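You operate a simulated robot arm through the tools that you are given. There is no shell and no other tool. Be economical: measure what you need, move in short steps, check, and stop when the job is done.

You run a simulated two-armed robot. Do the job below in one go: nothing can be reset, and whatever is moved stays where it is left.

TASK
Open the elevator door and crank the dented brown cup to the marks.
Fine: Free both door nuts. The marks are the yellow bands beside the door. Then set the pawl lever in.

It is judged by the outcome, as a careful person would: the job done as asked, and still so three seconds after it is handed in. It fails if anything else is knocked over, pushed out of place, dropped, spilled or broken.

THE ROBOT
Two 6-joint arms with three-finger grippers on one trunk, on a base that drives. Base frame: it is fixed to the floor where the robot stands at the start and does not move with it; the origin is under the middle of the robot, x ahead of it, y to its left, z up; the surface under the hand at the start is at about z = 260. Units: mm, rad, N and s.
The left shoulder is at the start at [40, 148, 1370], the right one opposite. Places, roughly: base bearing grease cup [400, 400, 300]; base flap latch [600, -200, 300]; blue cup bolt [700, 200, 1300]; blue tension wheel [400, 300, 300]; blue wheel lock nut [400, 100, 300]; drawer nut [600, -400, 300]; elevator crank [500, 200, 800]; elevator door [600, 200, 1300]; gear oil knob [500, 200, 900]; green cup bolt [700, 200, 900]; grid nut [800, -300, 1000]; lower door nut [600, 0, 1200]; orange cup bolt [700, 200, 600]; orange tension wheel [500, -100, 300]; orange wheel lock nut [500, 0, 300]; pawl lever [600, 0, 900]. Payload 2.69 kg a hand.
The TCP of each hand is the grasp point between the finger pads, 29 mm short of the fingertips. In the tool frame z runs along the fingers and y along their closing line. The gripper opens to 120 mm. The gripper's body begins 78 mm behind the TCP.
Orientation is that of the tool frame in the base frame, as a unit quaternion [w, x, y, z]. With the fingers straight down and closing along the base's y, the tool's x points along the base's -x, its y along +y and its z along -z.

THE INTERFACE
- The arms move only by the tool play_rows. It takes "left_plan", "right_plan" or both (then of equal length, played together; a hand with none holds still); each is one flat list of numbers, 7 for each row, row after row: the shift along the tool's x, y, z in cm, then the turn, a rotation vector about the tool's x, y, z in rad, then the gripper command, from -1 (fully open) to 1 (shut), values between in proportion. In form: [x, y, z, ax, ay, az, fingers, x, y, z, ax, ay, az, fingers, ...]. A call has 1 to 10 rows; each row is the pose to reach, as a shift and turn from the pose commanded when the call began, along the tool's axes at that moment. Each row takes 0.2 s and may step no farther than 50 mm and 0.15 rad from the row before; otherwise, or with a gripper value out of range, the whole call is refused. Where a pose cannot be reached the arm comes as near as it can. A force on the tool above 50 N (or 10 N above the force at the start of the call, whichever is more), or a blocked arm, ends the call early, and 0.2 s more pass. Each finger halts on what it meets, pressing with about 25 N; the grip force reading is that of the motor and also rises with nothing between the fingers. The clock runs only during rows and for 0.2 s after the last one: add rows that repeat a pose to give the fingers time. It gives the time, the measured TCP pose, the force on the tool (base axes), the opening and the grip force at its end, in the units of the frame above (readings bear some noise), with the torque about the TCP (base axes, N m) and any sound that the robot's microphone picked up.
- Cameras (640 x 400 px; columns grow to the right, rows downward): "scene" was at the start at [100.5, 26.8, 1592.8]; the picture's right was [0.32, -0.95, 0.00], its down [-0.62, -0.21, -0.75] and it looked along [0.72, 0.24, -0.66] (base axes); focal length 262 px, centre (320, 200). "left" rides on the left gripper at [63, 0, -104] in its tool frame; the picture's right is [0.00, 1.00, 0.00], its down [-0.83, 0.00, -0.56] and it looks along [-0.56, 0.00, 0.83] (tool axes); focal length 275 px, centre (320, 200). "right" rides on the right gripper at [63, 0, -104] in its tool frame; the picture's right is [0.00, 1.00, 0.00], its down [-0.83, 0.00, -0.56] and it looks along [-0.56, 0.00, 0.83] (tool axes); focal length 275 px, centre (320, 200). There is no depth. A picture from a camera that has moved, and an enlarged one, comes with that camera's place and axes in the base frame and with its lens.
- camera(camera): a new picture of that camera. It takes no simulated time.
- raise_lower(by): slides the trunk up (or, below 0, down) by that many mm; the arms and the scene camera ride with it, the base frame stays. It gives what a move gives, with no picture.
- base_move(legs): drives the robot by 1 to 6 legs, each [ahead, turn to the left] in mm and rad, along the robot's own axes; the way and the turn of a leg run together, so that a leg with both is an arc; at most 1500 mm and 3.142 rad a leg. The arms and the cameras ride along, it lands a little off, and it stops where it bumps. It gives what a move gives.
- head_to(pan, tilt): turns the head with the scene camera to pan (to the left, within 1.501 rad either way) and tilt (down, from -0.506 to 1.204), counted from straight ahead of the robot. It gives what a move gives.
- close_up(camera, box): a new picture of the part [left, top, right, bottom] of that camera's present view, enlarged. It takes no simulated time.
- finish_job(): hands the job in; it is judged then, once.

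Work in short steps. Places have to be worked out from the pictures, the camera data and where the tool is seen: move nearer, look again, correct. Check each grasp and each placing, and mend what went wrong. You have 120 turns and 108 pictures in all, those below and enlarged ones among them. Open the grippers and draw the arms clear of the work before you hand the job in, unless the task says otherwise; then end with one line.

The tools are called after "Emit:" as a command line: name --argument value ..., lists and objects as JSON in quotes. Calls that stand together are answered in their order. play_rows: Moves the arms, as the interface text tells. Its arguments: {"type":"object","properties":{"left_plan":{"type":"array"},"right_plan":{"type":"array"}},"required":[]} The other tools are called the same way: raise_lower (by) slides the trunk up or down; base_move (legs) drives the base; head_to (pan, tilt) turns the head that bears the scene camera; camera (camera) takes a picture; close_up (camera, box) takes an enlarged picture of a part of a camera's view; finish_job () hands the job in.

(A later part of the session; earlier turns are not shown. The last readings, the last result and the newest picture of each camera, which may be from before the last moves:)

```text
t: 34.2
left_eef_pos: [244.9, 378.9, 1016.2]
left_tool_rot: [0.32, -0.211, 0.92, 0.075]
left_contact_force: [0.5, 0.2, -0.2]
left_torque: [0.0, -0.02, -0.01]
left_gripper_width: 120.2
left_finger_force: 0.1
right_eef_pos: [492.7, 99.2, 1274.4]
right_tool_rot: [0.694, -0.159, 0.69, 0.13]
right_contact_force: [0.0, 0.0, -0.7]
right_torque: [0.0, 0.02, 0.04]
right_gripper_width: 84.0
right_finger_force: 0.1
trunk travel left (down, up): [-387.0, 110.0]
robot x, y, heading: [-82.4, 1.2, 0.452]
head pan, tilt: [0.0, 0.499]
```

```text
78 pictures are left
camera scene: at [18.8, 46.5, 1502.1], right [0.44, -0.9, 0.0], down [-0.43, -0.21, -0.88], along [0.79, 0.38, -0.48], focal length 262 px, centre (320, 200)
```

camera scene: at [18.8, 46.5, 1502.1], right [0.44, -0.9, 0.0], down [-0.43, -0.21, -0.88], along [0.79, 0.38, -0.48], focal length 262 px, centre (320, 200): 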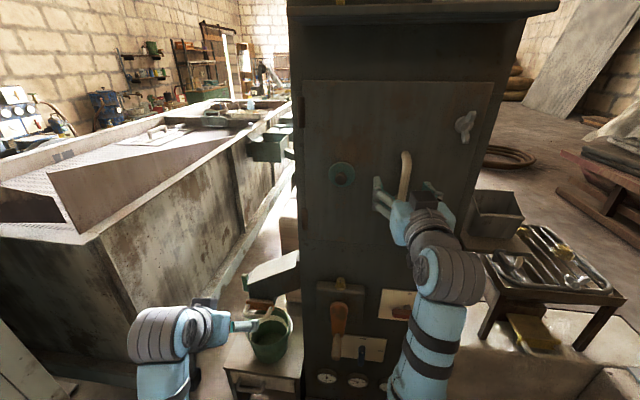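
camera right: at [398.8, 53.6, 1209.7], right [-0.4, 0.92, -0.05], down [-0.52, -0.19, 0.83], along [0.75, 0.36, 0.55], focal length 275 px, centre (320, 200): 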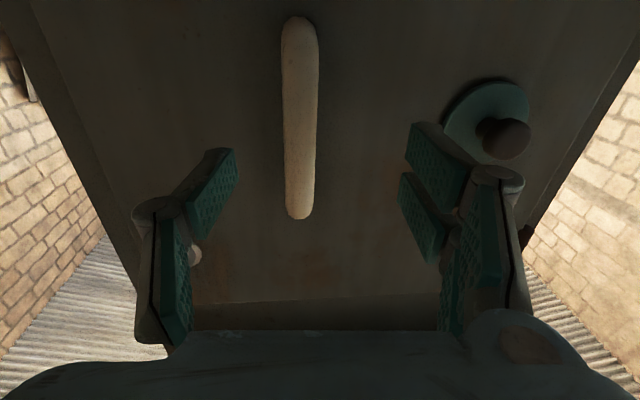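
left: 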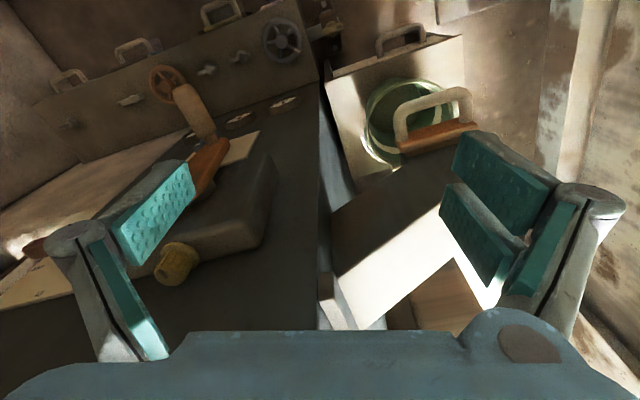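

The handle's middle is at about [558, 113, 1262]. I shift 13 mm right, narrow the fingers, advance 60 mm and look.

Emit:
play_rows --right_plan '[0, -1.3, 0, 0, 0, 0, 0.1, 0, -1.3, 2, 0, 0, 0, 0.1, 0, -1.3, 4, 0, 0, 0, 0.1, 0, -1.3, 5, 0, 0, 0, 0.1, 0, -1.3, 6, 0, 0, 0, 0.1]'

Emit:
camera --camera "right"

```text
t: 35.4
left_eef_pos: [241.9, 376.4, 1020.6]
left_tool_rot: [0.323, -0.211, 0.919, 0.077]
left_contact_force: [-1.4, -0.4, 0.3]
left_torque: [-0.04, 0.04, 0.04]
left_gripper_width: 120.1
left_finger_force: 0.1
right_eef_pos: [546.4, 107.9, 1277.8]
right_tool_rot: [0.698, -0.157, 0.687, 0.129]
right_contact_force: [-14.1, -15.1, -0.9]
right_torque: [0.02, 0.08, -0.71]
right_gripper_width: 65.6
right_finger_force: 6.1
trunk travel left (down, up): [-387.0, 110.0]
robot x, y, heading: [-82.6, -0.7, 0.451]
head pan, tilt: [0.0, 0.499]
```

```text
77 pictures are left
camera right: at [453.7, 62.0, 1213.3], right [-0.4, 0.92, -0.05], down [-0.53, -0.19, 0.83], along [0.75, 0.35, 0.56], focal length 275 px, centre (320, 200)
```

right: 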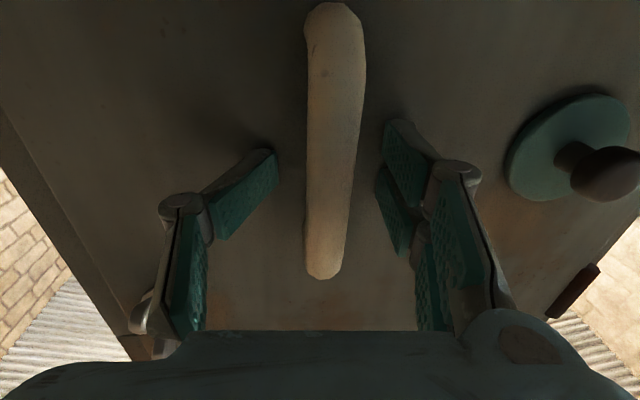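

A fingertip is touching the door. I back off 6 mm and close on the bar.

Emit:
play_rows --right_plan '[0, 0, -0.6, 0, 0, 0, 0.1, 0, 0, -0.6, 0, 0, 0, 0.1, 0, 0, -0.6, 0, 0, 0, 1, 0, 0, -0.6, 0, 0, 0, 1, 0, 0, -0.6, 0, 0, 0, 1, 0, 0, -0.6, 0, 0, 0, 1]'

Emit:
camera --camera "right"

```text
t: 36.8
left_eef_pos: [244.3, 380.3, 1017.7]
left_tool_rot: [0.321, -0.212, 0.92, 0.075]
left_contact_force: [-0.1, 0.0, 0.0]
left_torque: [0.05, 0.0, -0.03]
left_gripper_width: 120.2
left_finger_force: 0.1
right_eef_pos: [543.2, 109.8, 1276.5]
right_tool_rot: [0.695, -0.158, 0.689, 0.131]
right_contact_force: [-8.2, -5.6, -4.3]
right_torque: [1.36, 0.53, -0.05]
right_gripper_width: 19.4
right_finger_force: 42.5
trunk travel left (down, up): [-387.0, 110.0]
robot x, y, heading: [-84.6, 2.6, 0.45]
head pan, tilt: [0.0, 0.499]
```

```text
76 pictures are left
camera right: at [450.0, 63.6, 1211.7], right [-0.4, 0.92, -0.05], down [-0.52, -0.19, 0.83], along [0.75, 0.36, 0.56], focal length 275 px, centre (320, 200)
```

right: 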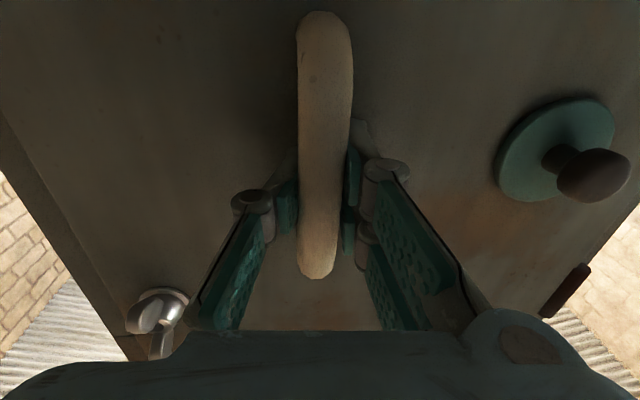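

The bar is gripped. I pull the door by reversing the base on a gentle left arc.

Emit:
base_move --legs '[[-75, 0.065]]'

Emit:
camera --camera "scene"

```text
t: 37.8
left_eef_pos: [153.8, 361.9, 1018.9]
left_tool_rot: [0.318, -0.239, 0.913, 0.087]
left_contact_force: [-0.4, 0.3, -0.4]
left_torque: [0.02, 0.0, 0.0]
left_gripper_width: 119.7
left_finger_force: 0.1
right_eef_pos: [472.5, 109.5, 1276.0]
right_tool_rot: [0.691, -0.177, 0.684, 0.153]
right_contact_force: [-0.8, -16.3, -2.2]
right_torque: [1.82, -0.45, -0.32]
right_gripper_width: 17.6
right_finger_force: 43.0
trunk travel left (down, up): [-387.0, 110.0]
robot x, y, heading: [-150.0, -37.3, 0.517]
head pan, tilt: [0.0, 0.499]
```

```text
75 pictures are left
camera scene: at [-50.1, 12.5, 1502.3], right [0.49, -0.87, -0.01], down [-0.42, -0.23, -0.88], along [0.76, 0.44, -0.48], focal length 262 px, centre (320, 200)
```

scene: 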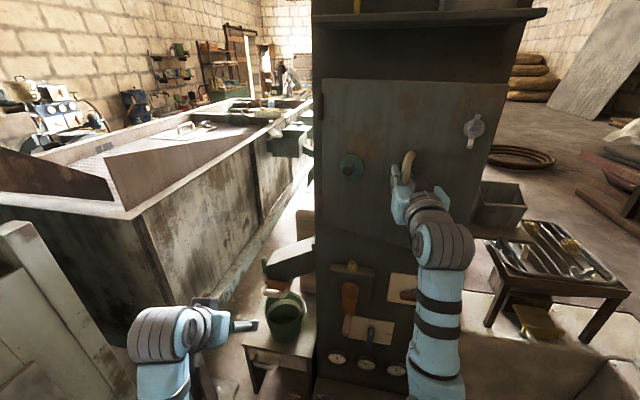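

The door is following, about 20° open. I continue the arc.

Emit:
base_move --legs '[[-70, 0.14]]'

Emit:
camera --camera "scene"

Emit:
camera --camera "right"

```text
t: 38.6
left_eef_pos: [139.0, 363.3, 1018.7]
left_tool_rot: [0.318, -0.248, 0.911, 0.088]
left_contact_force: [-0.7, 1.1, -0.7]
left_torque: [-0.02, -0.02, 0.02]
left_gripper_width: 120.0
left_finger_force: 0.1
right_eef_pos: [462.3, 112.2, 1275.5]
right_tool_rot: [0.692, -0.182, 0.682, 0.152]
right_contact_force: [-0.3, -13.9, -11.4]
right_torque: [1.82, -0.2, -0.42]
right_gripper_width: 17.1
right_finger_force: 42.6
trunk travel left (down, up): [-387.0, 110.0]
robot x, y, heading: [-158.5, -42.8, 0.524]
head pan, tilt: [0.0, 0.499]
stopped in leg 1: the force on the tool passed its limit at 57 N (the readings are from after the stop); the commanded pose is now the measured one
```

```text
74 pictures are left
camera scene: at [-59.9, 10.8, 1502.2], right [0.5, -0.87, 0.0], down [-0.42, -0.24, -0.88], along [0.76, 0.44, -0.48], focal length 262 px, centre (320, 200)
```

scene: 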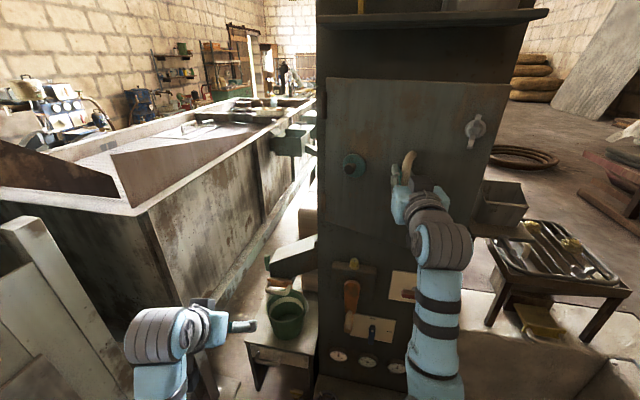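

```text
73 pictures are left
camera right: at [371.6, 59.7, 1211.6], right [-0.46, 0.89, -0.05], down [-0.52, -0.22, 0.83], along [0.73, 0.4, 0.56], focal length 275 px, centre (320, 200)
```

right: 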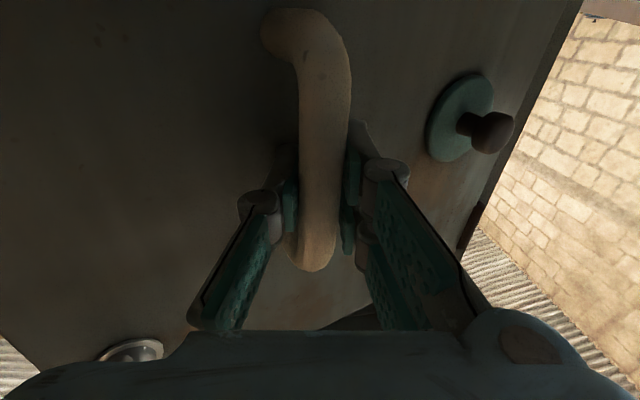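

About 25° open with the bar pivoting in the fingers; I continue with a better-matched arc in shorter legs.

Emit:
base_move --legs '[[-25, 0.03], [-25, 0.035]]'

Emit:
base_move --legs '[[-25, 0.04], [-20, 0.04]]'

Emit:
camera --camera "scene"

```text
t: 39.8
left_eef_pos: [72.9, 356.1, 1016.1]
left_tool_rot: [0.312, -0.277, 0.904, 0.097]
left_contact_force: [-0.1, -1.0, 0.1]
left_torque: [0.01, 0.05, 0.05]
left_gripper_width: 120.2
left_finger_force: 0.0
right_eef_pos: [411.0, 128.5, 1277.1]
right_tool_rot: [0.688, -0.203, 0.675, 0.174]
right_contact_force: [2.9, 8.0, 2.0]
right_torque: [0.94, 1.17, 0.28]
right_gripper_width: 17.2
right_finger_force: 42.8
trunk travel left (down, up): [-387.0, 110.0]
robot x, y, heading: [-204.4, -67.2, 0.591]
head pan, tilt: [0.0, 0.499]
```

```text
t: 41.0
left_eef_pos: [2.7, 353.4, 1013.9]
left_tool_rot: [0.307, -0.314, 0.892, 0.109]
left_contact_force: [0.0, -0.6, 0.8]
left_torque: [-0.02, 0.03, -0.01]
left_gripper_width: 119.7
left_finger_force: 0.1
right_eef_pos: [357.4, 154.5, 1274.5]
right_tool_rot: [0.679, -0.232, 0.667, 0.2]
right_contact_force: [13.6, 16.5, 2.0]
right_torque: [0.61, 1.45, 0.2]
right_gripper_width: 17.6
right_finger_force: 43.8
trunk travel left (down, up): [-387.0, 110.0]
robot x, y, heading: [-237.7, -91.1, 0.67]
head pan, tilt: [0.0, 0.499]
```

```text
72 pictures are left
camera scene: at [-143.4, -19.7, 1501.4], right [0.62, -0.78, 0.0], down [-0.38, -0.3, -0.88], along [0.69, 0.54, -0.48], focal length 262 px, centre (320, 200)
```

scene: 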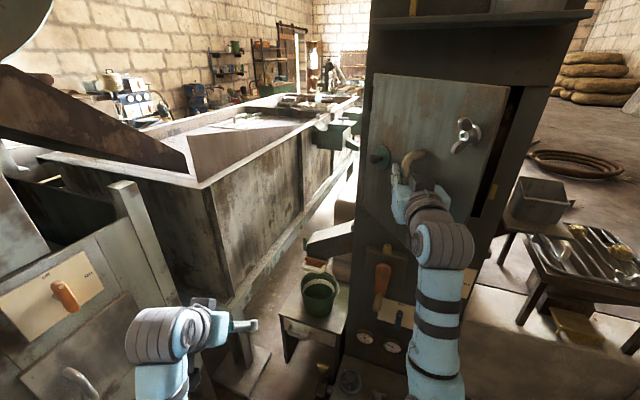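

The door is about 48° open and a yellow band shows at the right jamb. Another machine is close on the left, so I check clearance around the left arm before turning more.

Emit:
head_to --pan 0.9 --tilt 0.7

Emit:
camera --camera "scene"

```text
t: 42.2
left_eef_pos: [0.2, 354.4, 1014.7]
left_tool_rot: [0.307, -0.314, 0.892, 0.109]
left_contact_force: [0.2, -0.4, 0.3]
left_torque: [0.02, -0.01, 0.02]
left_gripper_width: 120.2
left_finger_force: 0.0
right_eef_pos: [356.1, 155.0, 1275.0]
right_tool_rot: [0.679, -0.233, 0.667, 0.201]
right_contact_force: [9.9, 13.9, -5.1]
right_torque: [0.86, 1.1, 0.18]
right_gripper_width: 17.6
right_finger_force: 42.6
trunk travel left (down, up): [-387.0, 110.0]
robot x, y, heading: [-236.0, -94.2, 0.672]
head pan, tilt: [0.901, 0.7]
```

```text
71 pictures are left
camera scene: at [-216.2, 9.4, 1483.9], right [1.0, 0.0, 0.0], down [0.0, -0.65, -0.76], along [0.0, 0.76, -0.65], focal length 262 px, centre (320, 200)
```

scene: 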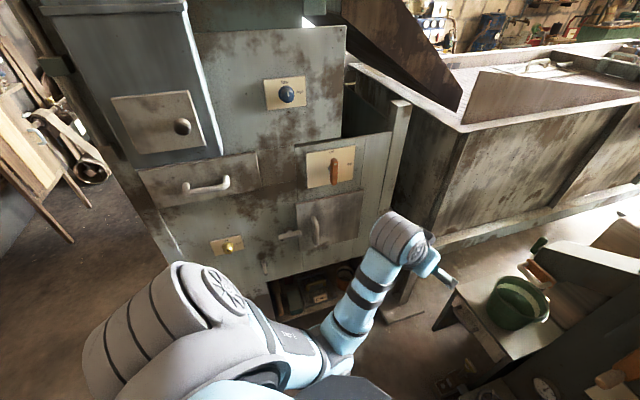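

There is ample room on the left. I continue the pull with two more arcs.

Emit:
base_move --legs '[[-15, 0.05], [-15, 0.05]]'

Emit:
base_move --legs '[[-20, 0.05], [-21, 0.05]]'

Emit:
head_to --pan -0.2 --tilt 0.4

Emit:
camera --camera "scene"

```text
t: 43.4
left_eef_pos: [-63.7, 356.4, 1015.0]
left_tool_rot: [0.3, -0.356, 0.876, 0.124]
left_contact_force: [0.0, -0.5, 0.4]
left_torque: [0.01, 0.0, -0.01]
left_gripper_width: 120.1
left_finger_force: 0.0
right_eef_pos: [310.8, 193.4, 1272.7]
right_tool_rot: [0.668, -0.264, 0.656, 0.235]
right_contact_force: [25.6, 17.6, 4.0]
right_torque: [0.9, 0.76, 0.07]
right_gripper_width: 18.3
right_finger_force: 43.0
trunk travel left (down, up): [-387.0, 110.0]
robot x, y, heading: [-260.8, -112.3, 0.774]
head pan, tilt: [0.901, 0.7]
```

```text
t: 44.2
left_eef_pos: [-74.0, 354.3, 1014.5]
left_tool_rot: [0.3, -0.364, 0.873, 0.128]
left_contact_force: [0.6, -0.3, -0.3]
left_torque: [-0.02, -0.02, -0.03]
left_gripper_width: 120.2
left_finger_force: 0.1
right_eef_pos: [308.9, 193.0, 1272.4]
right_tool_rot: [0.669, -0.266, 0.654, 0.232]
right_contact_force: [27.9, 13.3, -3.2]
right_torque: [1.98, 0.54, -0.99]
right_gripper_width: 18.5
right_finger_force: 43.7
trunk travel left (down, up): [-387.0, 110.0]
robot x, y, heading: [-264.9, -117.5, 0.787]
head pan, tilt: [0.901, 0.7]
stopped in leg 1: the force on the tool passed its limit at 58 N (the readings are from after the stop); the commanded pose is now the measured one
```

```text
t: 45.5
left_eef_pos: [-74.1, 354.7, 1013.3]
left_tool_rot: [0.3, -0.363, 0.873, 0.127]
left_contact_force: [0.3, -0.5, 0.3]
left_torque: [0.0, 0.01, 0.04]
left_gripper_width: 120.4
left_finger_force: 0.1
right_eef_pos: [307.0, 192.8, 1273.4]
right_tool_rot: [0.669, -0.266, 0.654, 0.232]
right_contact_force: [27.2, 11.7, -5.4]
right_torque: [0.93, 1.04, -1.25]
right_gripper_width: 18.5
right_finger_force: 44.1
trunk travel left (down, up): [-387.0, 110.0]
robot x, y, heading: [-262.8, -117.0, 0.785]
head pan, tilt: [-0.201, 0.4]
```

```text
70 pictures are left
camera scene: at [-159.8, -47.3, 1510.0], right [0.55, -0.83, 0.0], down [-0.33, -0.22, -0.92], along [0.77, 0.51, -0.4], focal length 262 px, centre (320, 200)
```

scene: 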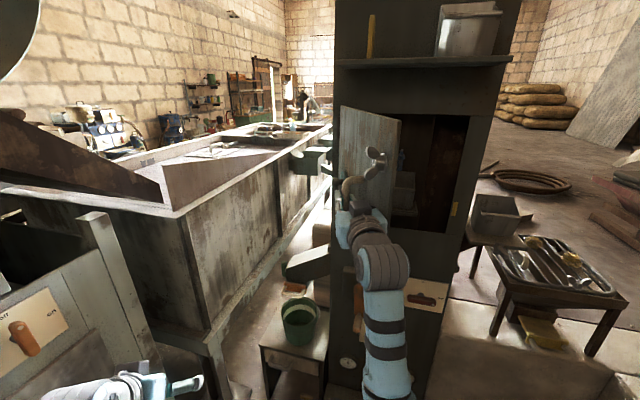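

The door stands about 65° open. I release the handle, retreat, and will then push it further from its inner side.

Emit:
play_rows --right_plan '[0, 0, 0, 0, 0, 0, 0, 0, 0, 0, 0, 0, 0, 0, 0, 0, 0, 0, 0, 0, 0, 0, 0, -3, 0, 0, 0, 0, 0, 0, -6, 0, 0, 0, 0, 0, 0, -9, 0, 0, 0, 0, 0, -3, -9, 0, 0, 0, 1, 0, -7, -9, 0, 0, 0, 1, 0, -11, -9, 0, 0, 0, 1, 0, -13, -9, 0, 0, 0, 1]'

Emit:
camera --camera "scene"

Emit:
camera --camera "right"

```text
t: 47.7
left_eef_pos: [-81.9, 349.5, 1018.0]
left_tool_rot: [0.304, -0.364, 0.871, 0.128]
left_contact_force: [-0.1, 0.1, -0.2]
left_torque: [0.01, -0.01, 0.02]
left_gripper_width: 119.8
left_finger_force: 0.1
right_eef_pos: [315.6, 28.5, 1285.5]
right_tool_rot: [0.673, -0.265, 0.651, 0.232]
right_contact_force: [0.8, -0.4, 0.3]
right_torque: [0.0, 0.0, 0.0]
right_gripper_width: 0.2
right_finger_force: 25.7
trunk travel left (down, up): [-387.0, 110.0]
robot x, y, heading: [-264.5, -116.8, 0.786]
head pan, tilt: [-0.201, 0.4]
```

```text
69 pictures are left
camera scene: at [-172.8, -53.7, 1511.3], right [0.55, -0.83, 0.0], down [-0.33, -0.21, -0.92], along [0.77, 0.51, -0.39], focal length 262 px, centre (320, 200)
```

scene: 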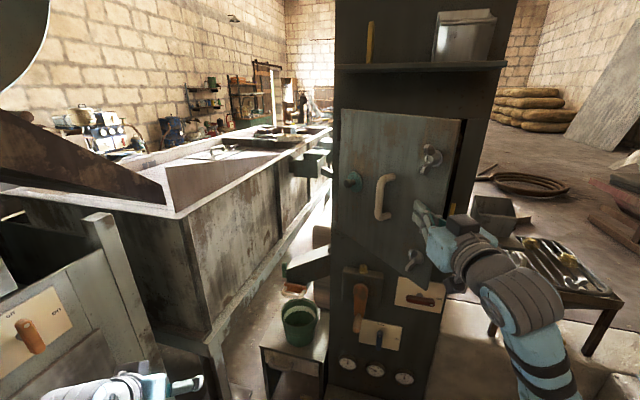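

```text
68 pictures are left
camera right: at [241.1, -43.7, 1220.7], right [-0.66, 0.75, -0.06], down [-0.46, -0.34, 0.82], along [0.6, 0.57, 0.57], focal length 275 px, centre (320, 200)
```

right: 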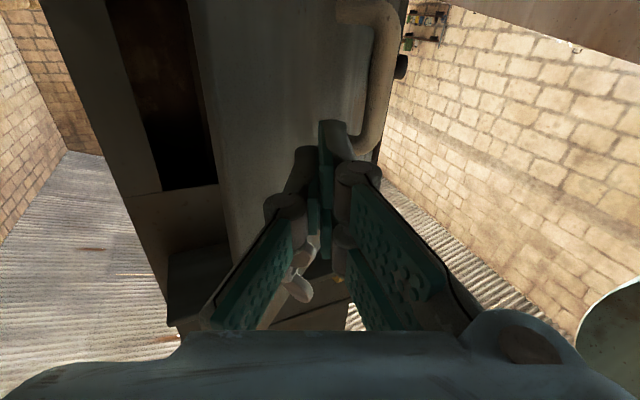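

The door swung back to about 44° as I let go. Its free edge is near [366, 4]; I pull back, go round the edge to the right and enter behind the door.

Emit:
play_rows --right_plan '[0, 0, -4, 0, 0, 0, 1, 0, -4, -4.5, 0, 0, 0, 1, 0, -8, -4.5, 0, 0, 0, 1, 0, -12, -4.5, 0, 0, 0, 1, 0, -14, -4.5, 0, 0, 0, 1, 0, -14, 0, 0, 0, 0, 1, 0, -14, 4, 0, 0, 0, 1, 0, -14, 8, 0, 0, 0, 1]'

Emit:
camera --camera "scene"

Emit:
camera --camera "right"

```text
t: 49.5
left_eef_pos: [-80.6, 352.7, 1015.5]
left_tool_rot: [0.303, -0.364, 0.871, 0.127]
left_contact_force: [0.0, 1.0, 0.3]
left_torque: [-0.04, -0.02, -0.02]
left_gripper_width: 120.0
left_finger_force: 0.0
right_eef_pos: [466.6, -21.8, 1293.1]
right_tool_rot: [0.673, -0.266, 0.651, 0.231]
right_contact_force: [0.2, 0.7, -0.1]
right_torque: [0.0, 0.01, -0.02]
right_gripper_width: 0.0
right_finger_force: 24.8
right hand out of reach, approached as far as the arm can: row 3, 4, 5, 6
trunk travel left (down, up): [-387.0, 110.0]
robot x, y, heading: [-265.0, -116.5, 0.787]
head pan, tilt: [-0.201, 0.4]
```

```text
67 pictures are left
camera scene: at [-171.4, -49.6, 1511.0], right [0.55, -0.83, 0.0], down [-0.33, -0.22, -0.92], along [0.77, 0.51, -0.39], focal length 262 px, centre (320, 200)
```

scene: 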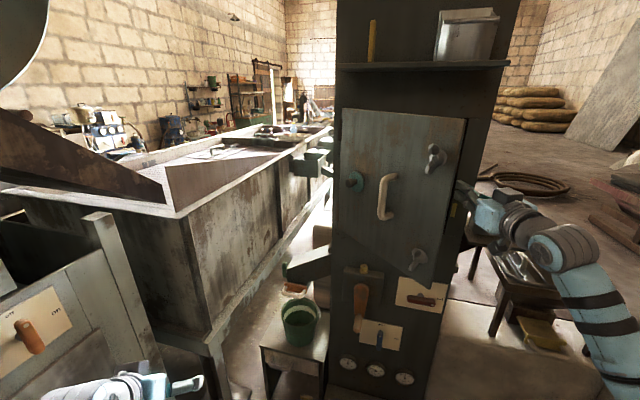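

```text
66 pictures are left
camera right: at [392.5, -94.2, 1228.4], right [-0.66, 0.75, -0.06], down [-0.46, -0.34, 0.82], along [0.6, 0.57, 0.56], focal length 275 px, centre (320, 200)
```

right: 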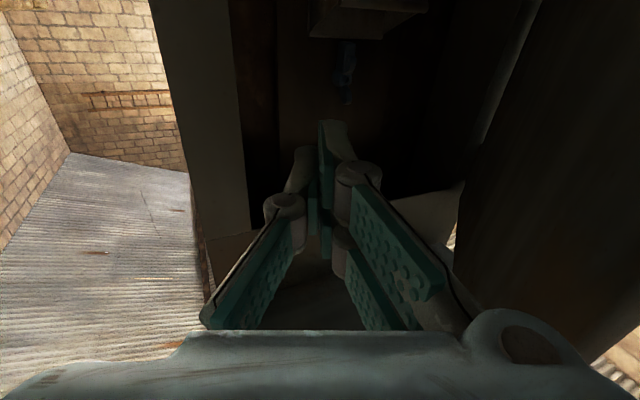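

The hand is inside, behind the door. I sweep it left to push the door open.

Emit:
play_rows --right_plan '[0, 3, 0, 0, 0, 0, 1, 0, 6, 0, 0, 0, 0, 1, 0, 9, 0, 0, 0, 0, 1, 0, 12, -0.5, 0, 0, 0, 1, 0, 15, -1, 0, 0, 0, 1, 0, 18, -1.5, 0, 0, 0, 1, 0, 21, -2, 0, 0, 0, 1, 0, 24, -2.5, 0, 0, 0, 1, 0, 26, -3, 0, 0, 0, 1]'

Emit:
camera --camera "scene"

```text
t: 51.5
left_eef_pos: [-82.8, 351.4, 1017.9]
left_tool_rot: [0.304, -0.365, 0.871, 0.127]
left_contact_force: [0.5, 0.2, -0.1]
left_torque: [-0.01, 0.01, -0.04]
left_gripper_width: 120.0
left_finger_force: 0.1
right_eef_pos: [271.2, 153.9, 1280.2]
right_tool_rot: [0.673, -0.266, 0.65, 0.232]
right_contact_force: [0.1, -0.4, 0.1]
right_torque: [0.03, -0.01, -0.03]
right_gripper_width: 0.2
right_finger_force: 25.1
trunk travel left (down, up): [-387.0, 110.0]
robot x, y, heading: [-264.6, -117.0, 0.783]
head pan, tilt: [-0.201, 0.4]
```

```text
65 pictures are left
camera scene: at [-173.9, -51.7, 1511.3], right [0.55, -0.83, 0.0], down [-0.32, -0.21, -0.92], along [0.77, 0.51, -0.39], focal length 262 px, centre (320, 200)
```

scene: 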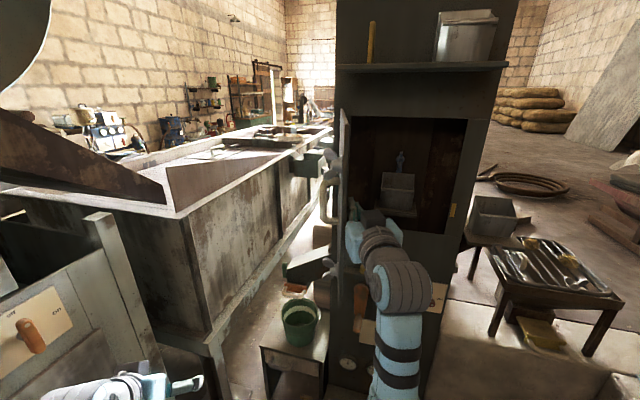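

The door is now about 80° open and seen edge-on. I turn the base left with the hand still behind it to carry it past 100°.

Emit:
base_move --legs '[[0, 0.35]]'

Emit:
head_to --pan -0.55 --tilt 0.4

Emit:
camera --camera "scene"

```text
t: 53.0
left_eef_pos: [-255.4, 385.7, 1018.3]
left_tool_rot: [0.277, -0.512, 0.793, 0.179]
left_contact_force: [0.3, -0.2, 0.5]
left_torque: [0.03, 0.03, 0.01]
left_gripper_width: 119.9
left_finger_force: 0.1
right_eef_pos: [145.1, 322.0, 1278.8]
right_tool_rot: [0.622, -0.375, 0.594, 0.346]
right_contact_force: [-0.3, 0.3, 0.4]
right_torque: [-0.02, -0.01, -0.01]
right_gripper_width: 0.0
right_finger_force: 25.4
trunk travel left (down, up): [-387.0, 110.0]
robot x, y, heading: [-264.5, -120.1, 1.141]
head pan, tilt: [-0.201, 0.4]
```

```text
t: 53.9
left_eef_pos: [-255.1, 385.7, 1018.1]
left_tool_rot: [0.276, -0.512, 0.794, 0.179]
left_contact_force: [0.4, 0.3, 0.1]
left_torque: [0.02, 0.03, 0.0]
left_gripper_width: 120.1
left_finger_force: 0.0
right_eef_pos: [145.0, 323.5, 1278.9]
right_tool_rot: [0.622, -0.376, 0.593, 0.347]
right_contact_force: [0.2, 1.1, 0.0]
right_torque: [-0.01, 0.0, -0.01]
right_gripper_width: 0.0
right_finger_force: 24.9
trunk travel left (down, up): [-387.0, 110.0]
robot x, y, heading: [-262.5, -118.7, 1.135]
head pan, tilt: [-0.55, 0.4]
```

```text
64 pictures are left
camera scene: at [-179.1, -47.8, 1511.3], right [0.55, -0.83, 0.0], down [-0.32, -0.22, -0.92], along [0.77, 0.51, -0.39], focal length 262 px, centre (320, 200)
```

scene: 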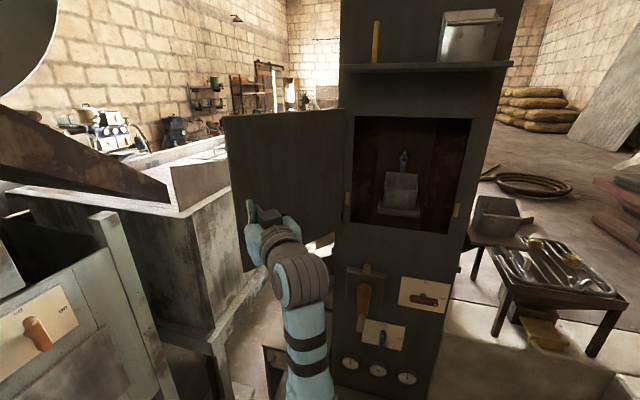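

The door is wide open; yellow bands show on both jambs and a cup hangs inside. I look closer.

Emit:
close_up --camera "scene" --box '[330, 100, 490, 230]'

Emit:
close_up --camera "scene" --box '[320, 250, 470, 390]'

```text
3.08 times, centred on (410, 165) of scene
camera zoom: at [-179.1, -47.8, 1511.3], right [0.55, -0.83, 0.0], down [-0.32, -0.22, -0.92], along [0.77, 0.51, -0.39], focal length 808 px, centre (43, 308)
```

zoom: 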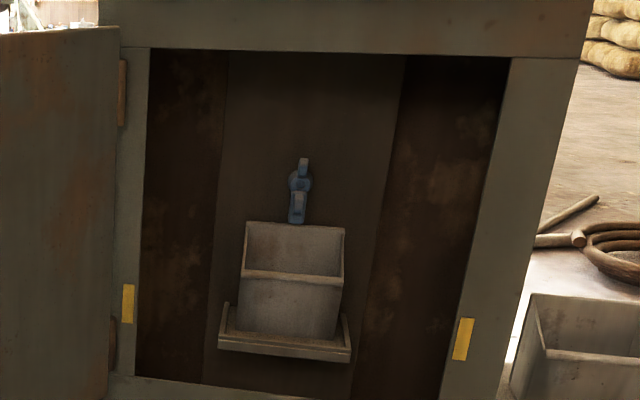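

```text
2.86 times, centred on (395, 320) of scene
camera zoom: at [-179.1, -47.8, 1511.3], right [0.55, -0.83, 0.0], down [-0.32, -0.22, -0.92], along [0.77, 0.51, -0.39], focal length 750 px, centre (106, -143)
```

zoom: 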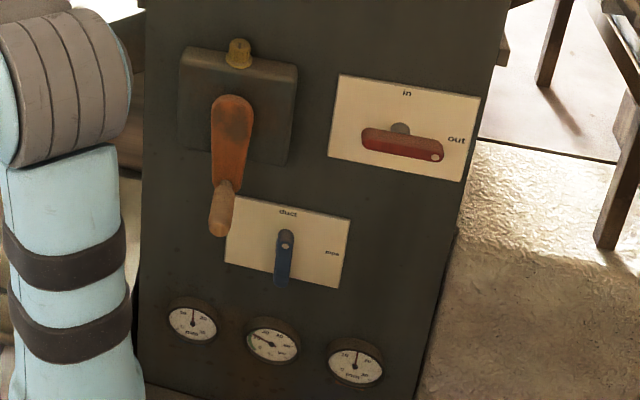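

A cup with a blue bolt is in view near the marks; the others must be below. I raise the left hand and ease the right hand off the door, then lower the trunk for crank work.

Emit:
play_rows --left_plan '[-2, 0, -2.5, 0, 0, 0, -1, -4, 0, -5, 0, 0, 0, -1, -6, 0, -7.5, 0, 0, 0, -1, -7.4, 0, -9.4, 0, 0, 0, -1]' --right_plan '[0, -3, 0, 0, 0, 0, 1, 0, -6, 0, 0, 0, 0, 1, 0, -9, 0, 0, 0, 0, 1, 0, -12, 0, 0, 0, 0, 1]'

Emit:
base_move --legs '[[0, -0.5]]'

Emit:
raise_lower --by -320

Emit:
head_to --pan -0.1 --tilt 0.25

Emit:
camera --camera "scene"

```text
t: 54.9
left_eef_pos: [-221.9, 413.4, 1071.0]
left_tool_rot: [0.277, -0.511, 0.793, 0.18]
left_contact_force: [0.5, -0.3, 0.2]
left_torque: [0.02, 0.05, -0.02]
left_gripper_width: 120.2
left_finger_force: 0.0
left hand out of reach, approached as far as the arm can: row 1, 2, 3, 4
right_eef_pos: [253.9, 262.2, 1285.9]
right_tool_rot: [0.621, -0.375, 0.594, 0.347]
right_contact_force: [0.5, 0.1, 0.2]
right_torque: [0.01, -0.01, 0.04]
right_gripper_width: 0.2
right_finger_force: 24.4
trunk travel left (down, up): [-387.0, 110.0]
robot x, y, heading: [-266.4, -116.9, 1.134]
head pan, tilt: [-0.55, 0.4]
```

```text
t: 56.7
left_eef_pos: [26.9, 328.3, 1069.8]
left_tool_rot: [0.314, -0.299, 0.895, 0.105]
left_contact_force: [0.3, -0.3, -0.6]
left_torque: [0.01, 0.0, 0.0]
left_gripper_width: 120.1
left_finger_force: 0.1
right_eef_pos: [371.3, -31.2, 1284.5]
right_tool_rot: [0.688, -0.216, 0.668, 0.182]
right_contact_force: [-0.2, -0.5, 0.3]
right_torque: [0.01, 0.0, 0.02]
right_gripper_width: 0.1
right_finger_force: 24.5
trunk travel left (down, up): [-387.0, 110.0]
robot x, y, heading: [-263.3, -116.6, 0.64]
head pan, tilt: [-0.55, 0.4]
```

```text
t: 59.8
left_eef_pos: [27.3, 328.6, 749.9]
left_tool_rot: [0.313, -0.299, 0.895, 0.106]
left_contact_force: [-0.6, 0.4, 0.0]
left_torque: [0.02, 0.01, -0.01]
left_gripper_width: 119.9
left_finger_force: 0.1
right_eef_pos: [372.1, -31.2, 965.1]
right_tool_rot: [0.689, -0.218, 0.668, 0.181]
right_contact_force: [0.0, 0.1, -0.1]
right_torque: [-0.02, 0.0, 0.0]
right_gripper_width: 0.4
right_finger_force: 25.5
trunk travel left (down, up): [-67.0, 430.0]
robot x, y, heading: [-266.9, -118.3, 0.63]
head pan, tilt: [-0.55, 0.4]
```

```text
t: 60.7
left_eef_pos: [26.9, 328.5, 750.2]
left_tool_rot: [0.314, -0.298, 0.895, 0.105]
left_contact_force: [-0.2, -0.3, 1.0]
left_torque: [-0.02, 0.04, 0.01]
left_gripper_width: 119.9
left_finger_force: 0.0
right_eef_pos: [372.8, -32.1, 965.9]
right_tool_rot: [0.689, -0.217, 0.668, 0.181]
right_contact_force: [0.1, -1.2, 0.2]
right_torque: [0.04, 0.0, 0.01]
right_gripper_width: 0.0
right_finger_force: 25.7
trunk travel left (down, up): [-67.0, 430.0]
robot x, y, heading: [-265.1, -121.3, 0.639]
head pan, tilt: [-0.099, 0.25]
```

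```text
61 pictures are left
camera scene: at [-167.7, -58.2, 1204.7], right [0.51, -0.86, 0.0], down [-0.21, -0.13, -0.97], along [0.83, 0.49, -0.25], focal length 262 px, centre (320, 200)
```

scene: 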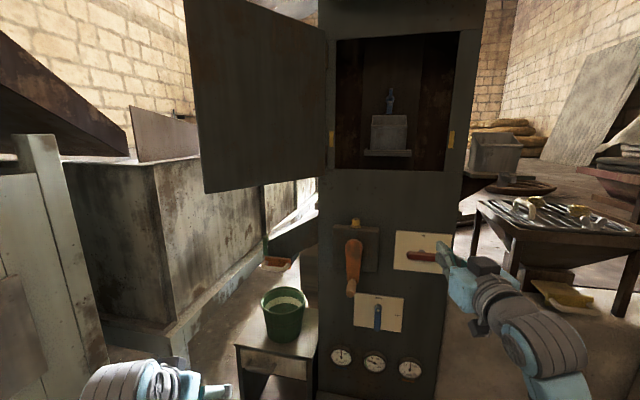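

The crank pivot is near [503, 220, 878] with the handle hanging below at roughly z 790. I turn a bit left and drive forward so the right hand comes in front of the crank.

Emit:
base_move --legs '[[0, 0.15], [90, 0]]'

Emit:
head_to --pan -0.25 --tilt 0.35

Emit:
camera --camera "scene"

Emit:
camera --camera "right"

```text
t: 62.5
left_eef_pos: [23.2, 430.5, 750.2]
left_tool_rot: [0.306, -0.362, 0.871, 0.128]
left_contact_force: [-0.3, 0.6, -0.1]
left_torque: [-0.01, 0.0, -0.03]
left_gripper_width: 119.9
left_finger_force: 0.1
right_eef_pos: [418.1, 125.0, 965.2]
right_tool_rot: [0.673, -0.265, 0.651, 0.231]
right_contact_force: [-0.3, 1.5, -0.9]
right_torque: [0.06, -0.01, 0.0]
right_gripper_width: 0.0
right_finger_force: 24.4
trunk travel left (down, up): [-67.0, 430.0]
robot x, y, heading: [-200.5, -52.2, 0.777]
head pan, tilt: [-0.099, 0.25]
```

```text
t: 63.2
left_eef_pos: [24.7, 429.2, 750.0]
left_tool_rot: [0.305, -0.364, 0.871, 0.128]
left_contact_force: [0.3, 0.5, -0.3]
left_torque: [0.03, -0.02, -0.01]
left_gripper_width: 119.9
left_finger_force: 0.0
right_eef_pos: [416.7, 124.8, 965.4]
right_tool_rot: [0.673, -0.264, 0.651, 0.232]
right_contact_force: [-0.3, -1.2, -0.7]
right_torque: [0.03, 0.03, -0.02]
right_gripper_width: 0.3
right_finger_force: 24.5
trunk travel left (down, up): [-67.0, 430.0]
robot x, y, heading: [-198.0, -54.5, 0.779]
head pan, tilt: [-0.25, 0.351]
```

```text
60 pictures are left
camera scene: at [-105.4, 7.6, 1195.4], right [0.51, -0.86, 0.0], down [-0.3, -0.17, -0.94], along [0.81, 0.48, -0.34], focal length 262 px, centre (320, 200)
```

scene: 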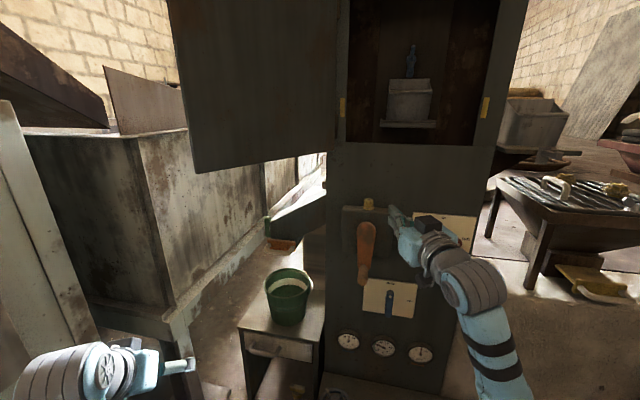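

```text
59 pictures are left
camera right: at [342.2, 51.8, 900.0], right [-0.65, 0.75, -0.06], down [-0.46, -0.33, 0.82], along [0.6, 0.57, 0.57], focal length 275 px, centre (320, 200)
```

right: 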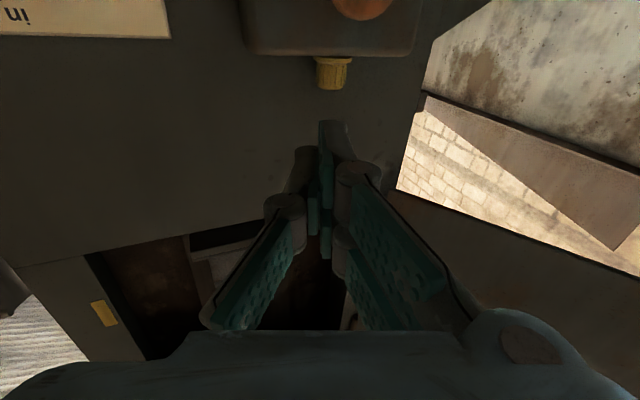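

I take a close look at the crank for its geometry.

Emit:
close_up --camera "scene" --box '[320, 190, 440, 310]'

```text
3.33 times, centred on (380, 250) of scene
camera zoom: at [-105.4, 7.6, 1195.4], right [0.51, -0.86, 0.0], down [-0.3, -0.17, -0.94], along [0.81, 0.48, -0.34], focal length 875 px, centre (120, 33)
```

zoom: 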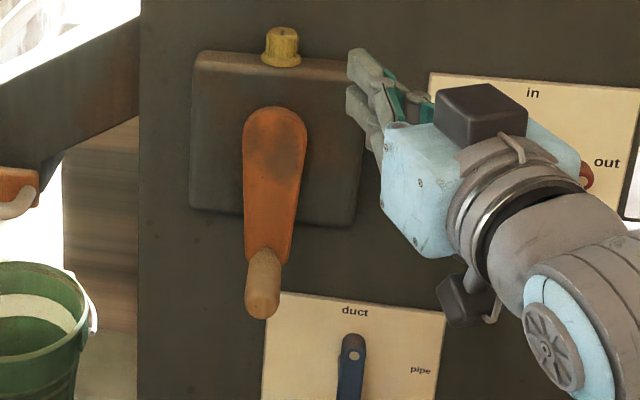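

Crank axis: lateral line through [501, 223], z 875; the handle sits at radius about 95 mm, z 780, protruding 80 mm. I lower the right hand to that height, rolling the fingers vertical and opening them.

Emit:
play_rows --right_plan '[1.8, 0, 0, 0, 0, 0.15, 1, 3.6, 0, 0, 0, 0, 0.3, 1, 5.4, 0, 0, 0, 0, 0.45, 0.5, 7.2, 0, 0, 0, 0, 0.6, 0.2, 9, 0, 0, 0, 0, 0.75, 0.2, 10.8, 0, 0, 0, 0, 0.9, 0.2, 12.6, 0, 0, 0, 0, 1.05, 0.2, 14.4, 0, 0, 0, 0, 1.2, 0.2, 16.2, 0, 0, 0, 0, 1.35, 0.2, 18.3, 0, 0, 0, 0, 1.5, 0.2]'

Emit:
camera --camera "right"

```text
t: 65.4
left_eef_pos: [23.0, 428.5, 748.9]
left_tool_rot: [0.305, -0.363, 0.871, 0.128]
left_contact_force: [-0.3, -0.6, 0.1]
left_torque: [-0.03, 0.01, 0.01]
left_gripper_width: 119.7
left_finger_force: 0.1
right_eef_pos: [427.7, 119.7, 782.6]
right_tool_rot: [0.335, 0.251, 0.656, 0.628]
right_contact_force: [0.7, -0.7, 0.1]
right_torque: [-0.01, -0.04, 0.0]
right_gripper_width: 47.9
right_finger_force: 0.0
trunk travel left (down, up): [-67.0, 430.0]
robot x, y, heading: [-201.8, -53.6, 0.78]
head pan, tilt: [-0.25, 0.351]
```

```text
57 pictures are left
camera right: at [308.0, 96.4, 772.7], right [-0.09, 0.09, 0.99], down [0.12, -0.99, 0.1], along [0.99, 0.13, 0.08], focal length 275 px, centre (320, 200)
```

right: 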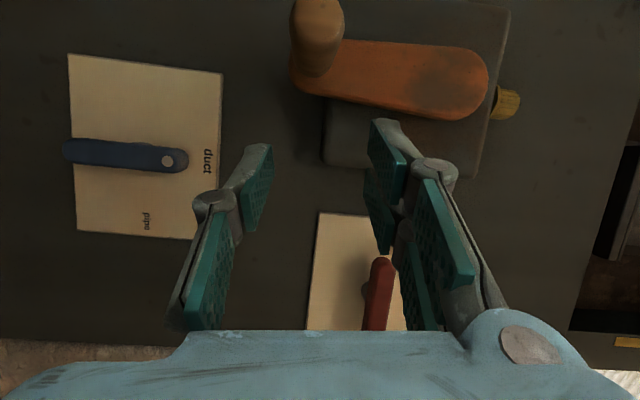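

The handle is clearly seen; its axis is at z about 776 and matches my estimate. I move 50 mm left then advance 75 mm so the fingers straddle it.

Emit:
play_rows --right_plan '[2.5, 0, 0, 0, 0, 0, 0.2, 5, 0, 0, 0, 0, 0, 0.2, 5, 0, 2.5, 0, 0, 0, 0.2, 5, 0, 5, 0, 0, 0, 0.2, 5, 0, 7.5, 0, 0, 0, 0.2]'

Emit:
camera --camera "right"

```text
t: 66.6
left_eef_pos: [23.9, 430.1, 750.7]
left_tool_rot: [0.305, -0.362, 0.872, 0.127]
left_contact_force: [-0.2, 0.6, -0.4]
left_torque: [-0.02, -0.01, -0.03]
left_gripper_width: 120.3
left_finger_force: 0.1
right_eef_pos: [449.7, 207.3, 776.4]
right_tool_rot: [0.335, 0.25, 0.657, 0.628]
right_contact_force: [0.6, 0.1, 0.0]
right_torque: [-0.01, -0.01, 0.02]
right_gripper_width: 48.2
right_finger_force: 0.1
trunk travel left (down, up): [-67.0, 430.0]
robot x, y, heading: [-202.6, -50.5, 0.787]
head pan, tilt: [-0.25, 0.351]
```

```text
56 pictures are left
camera right: at [331.6, 183.6, 765.5], right [-0.1, 0.09, 0.99], down [0.12, -0.99, 0.1], along [0.99, 0.13, 0.08], focal length 275 px, centre (320, 200)
```

right: 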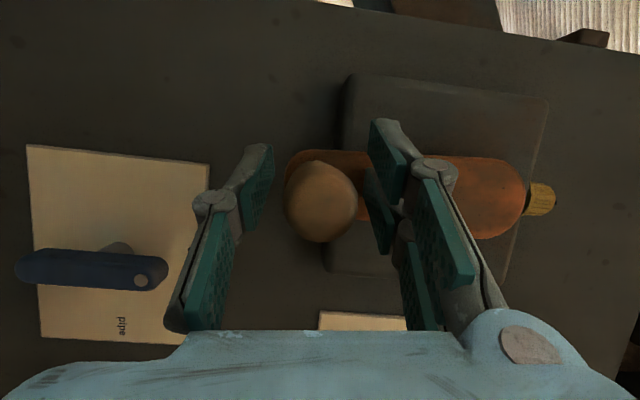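

The handle is centred between the fingers. I close on it.

Emit:
play_rows --right_plan '[0, 0, 0, 0, 0, 0, 1, 0, 0, 0, 0, 0, 0, 1, 0, 0, 0, 0, 0, 0, 1]'

```text
t: 67.4
left_eef_pos: [24.5, 429.9, 749.5]
left_tool_rot: [0.304, -0.363, 0.871, 0.128]
left_contact_force: [0.3, -0.8, 0.2]
left_torque: [0.05, -0.02, 0.04]
left_gripper_width: 119.9
left_finger_force: 0.0
right_eef_pos: [451.1, 205.6, 774.3]
right_tool_rot: [0.334, 0.251, 0.657, 0.627]
right_contact_force: [-4.7, 2.4, -7.2]
right_torque: [-1.16, 2.67, -0.79]
right_gripper_width: 27.1
right_finger_force: 45.4
trunk travel left (down, up): [-67.0, 430.0]
robot x, y, heading: [-201.8, -56.3, 0.782]
head pan, tilt: [-0.25, 0.351]
```

Gripped at 27 mm. I try turning it clockwise (bottom toward left) by about 1 rad along the circle.

Emit:
play_rows --right_plan '[1.77, 0.41, 0.73, 0, 0, 0, 1, 3.42, 1.19, 1.43, 0, 0, 0, 1, 4.88, 2.31, 2.09, 0, 0, 0, 1, 6.1, 3.72, 2.66, 0, 0, 0, 1, 7.03, 5.38, 3.13, 0, 0, 0, 1]'

Emit:
camera --camera "scene"

```text
t: 68.6
left_eef_pos: [23.5, 435.2, 747.9]
left_tool_rot: [0.303, -0.364, 0.872, 0.125]
left_contact_force: [0.3, 0.4, 0.7]
left_torque: [-0.01, 0.03, -0.01]
left_gripper_width: 119.6
left_finger_force: 0.0
right_eef_pos: [424.3, 288.6, 817.5]
right_tool_rot: [0.334, 0.249, 0.659, 0.626]
right_contact_force: [-22.8, 24.6, -27.2]
right_torque: [0.64, -0.19, 0.19]
right_gripper_width: 24.2
right_finger_force: 44.9
trunk travel left (down, up): [-67.0, 430.0]
robot x, y, heading: [-200.7, -52.5, 0.786]
head pan, tilt: [-0.25, 0.351]
```

```text
55 pictures are left
camera scene: at [-105.1, 15.4, 1194.8], right [0.51, -0.86, 0.01], down [-0.3, -0.18, -0.94], along [0.81, 0.48, -0.35], focal length 262 px, centre (320, 200)
```

scene: 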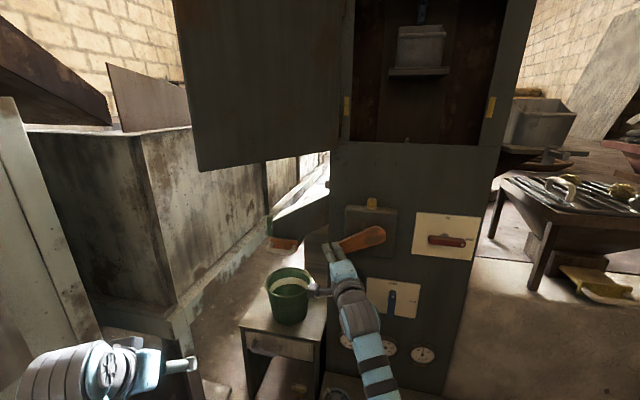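

Turning clockwise lifts the cups, quickly: about 1 rad moved the first cup well up. I continue 1 rad on a slightly corrected circle (R about 103).

Emit:
play_rows --right_plan '[1.11, 2.17, 0.58, 0, 0, 0, 1, 1.37, 4.2, 0.81, 0, 0, 0, 1, 1.26, 6.26, 0.89, 0, 0, 0, 1, 0.75, 8.27, 0.82, 0, 0, 0, 1, -0.11, 10.14, 0.59, 0, 0, 0, 1]'

Emit:
camera --camera "scene"

```text
t: 69.8
left_eef_pos: [25.3, 431.0, 748.4]
left_tool_rot: [0.303, -0.363, 0.872, 0.128]
left_contact_force: [-0.9, -0.6, 0.1]
left_torque: [0.02, 0.02, 0.0]
left_gripper_width: 120.3
left_finger_force: 0.0
right_eef_pos: [419.6, 297.8, 922.8]
right_tool_rot: [0.335, 0.249, 0.656, 0.628]
right_contact_force: [12.0, 7.0, -6.6]
right_torque: [0.51, -0.68, 0.1]
right_gripper_width: 8.8
right_finger_force: 34.6
trunk travel left (down, up): [-67.0, 430.0]
robot x, y, heading: [-199.7, -52.7, 0.785]
head pan, tilt: [-0.25, 0.351]
```

```text
54 pictures are left
camera scene: at [-101.6, 9.1, 1195.0], right [0.51, -0.86, 0.0], down [-0.3, -0.18, -0.94], along [0.81, 0.48, -0.35], focal length 262 px, centre (320, 200)
```

scene: 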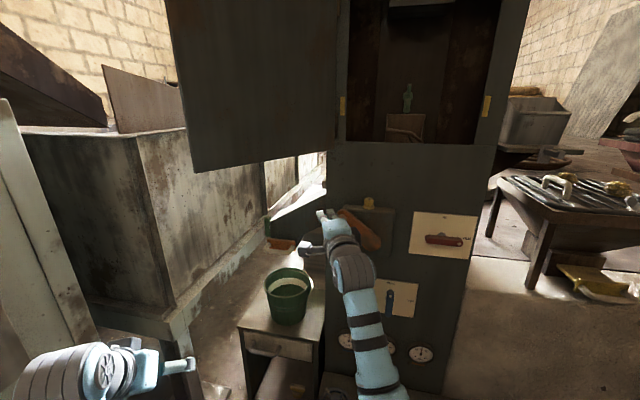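

The grip narrowed to 9 mm, so the handle is slipping off sideways; a second cup with a green bolt has come into view. I check both.

Emit:
camera --camera "right"

Emit:
close_up --camera "scene" --box '[320, 0, 520, 150]'

```text
53 pictures are left
camera right: at [300.0, 273.8, 911.0], right [-0.1, 0.09, 0.99], down [0.12, -0.99, 0.1], along [0.99, 0.13, 0.08], focal length 275 px, centre (320, 200)
```

right: 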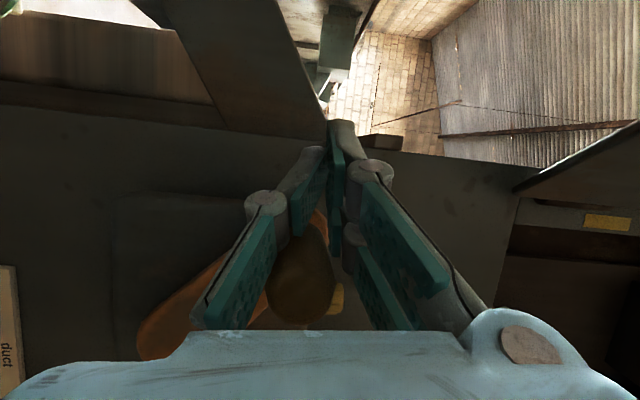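

```text
2.67 times, centred on (420, 75) of scene
camera zoom: at [-101.6, 9.1, 1195.0], right [0.51, -0.86, 0.0], down [-0.3, -0.18, -0.94], along [0.81, 0.48, -0.35], focal length 700 px, centre (53, 533)
```

zoom: 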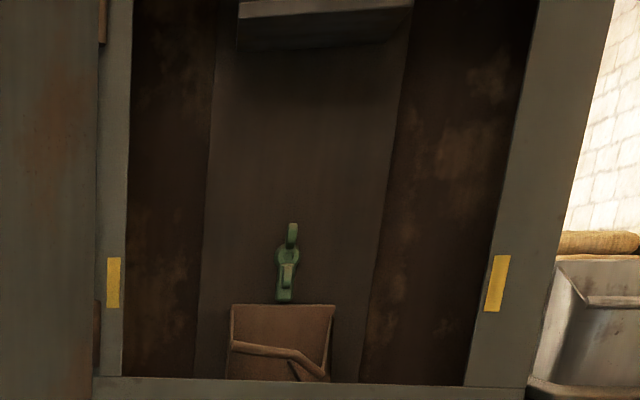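

The second cup is brown with a bent rim: the target. It needs to rise roughly 75 mm. First I look at how the crank handle sits against the hand.

Emit:
close_up --camera "scene" --box '[300, 185, 420, 265]'

```text
5.00 times, centred on (360, 225) of scene
camera zoom: at [-101.6, 9.1, 1195.0], right [0.51, -0.86, 0.0], down [-0.3, -0.18, -0.94], along [0.81, 0.48, -0.35], focal length 1312 px, centre (120, 75)
```

zoom: 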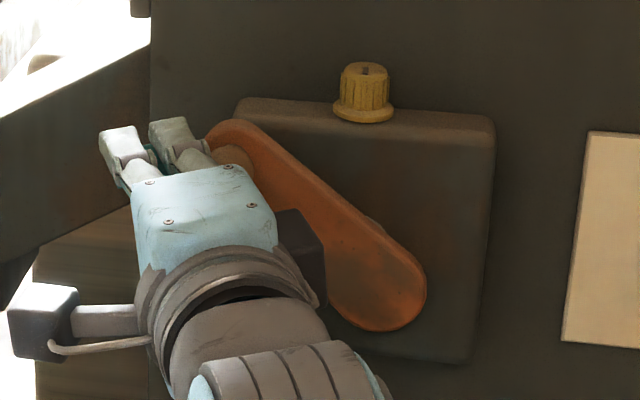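

The arm's true axis lies inside its wide end: fitting both views gives centre lateral 47, z 859, radius 82, so my circle was too big. The handle is now at about [432, 265, 914]; I open, watch whether it holds, and re-centre.

Emit:
play_rows --right_plan '[0, 0, 0, 0, 0, 0, -0.1, 0, 0, 0, 0, 0, 0, -0.1, 0, 0, 0, 0, 0, 0, -0.1, 0, -1.2, 0, 0, 0, 0, -0.1, -1.6, -1.2, -0.6, 0, 0, 0, -0.1, -3.2, -1.2, -1.2, 0, 0, 0, -0.1]'

Emit:
camera --camera "right"

Emit:
camera --camera "scene"

```text
t: 71.2
left_eef_pos: [23.3, 429.9, 750.3]
left_tool_rot: [0.305, -0.363, 0.871, 0.128]
left_contact_force: [0.1, -0.7, 0.2]
left_torque: [0.01, 0.01, 0.02]
left_gripper_width: 120.0
left_finger_force: 0.1
right_eef_pos: [431.3, 262.8, 913.2]
right_tool_rot: [0.335, 0.25, 0.656, 0.628]
right_contact_force: [0.4, 0.0, 0.1]
right_torque: [0.01, -0.01, 0.02]
right_gripper_width: 66.1
right_finger_force: 0.0
trunk travel left (down, up): [-67.0, 430.0]
robot x, y, heading: [-197.3, -55.2, 0.784]
head pan, tilt: [-0.25, 0.351]
```

```text
50 pictures are left
camera right: at [312.3, 239.4, 903.8], right [-0.1, 0.09, 0.99], down [0.12, -0.99, 0.1], along [0.99, 0.13, 0.08], focal length 275 px, centre (320, 200)
```

right: 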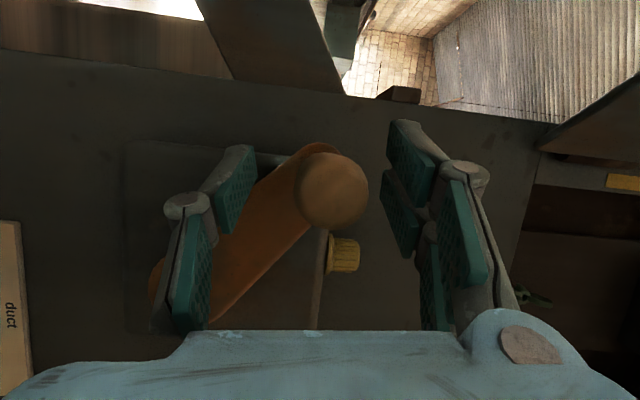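

```text
49 pictures are left
camera scene: at [-105.1, 7.4, 1195.3], right [0.51, -0.86, 0.0], down [-0.3, -0.17, -0.94], along [0.81, 0.48, -0.34], focal length 262 px, centre (320, 200)
```

scene: 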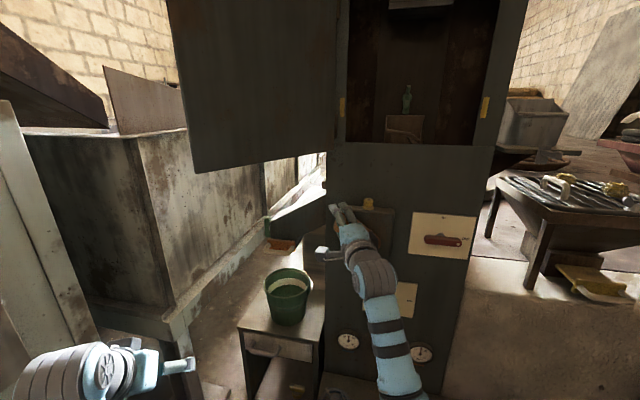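

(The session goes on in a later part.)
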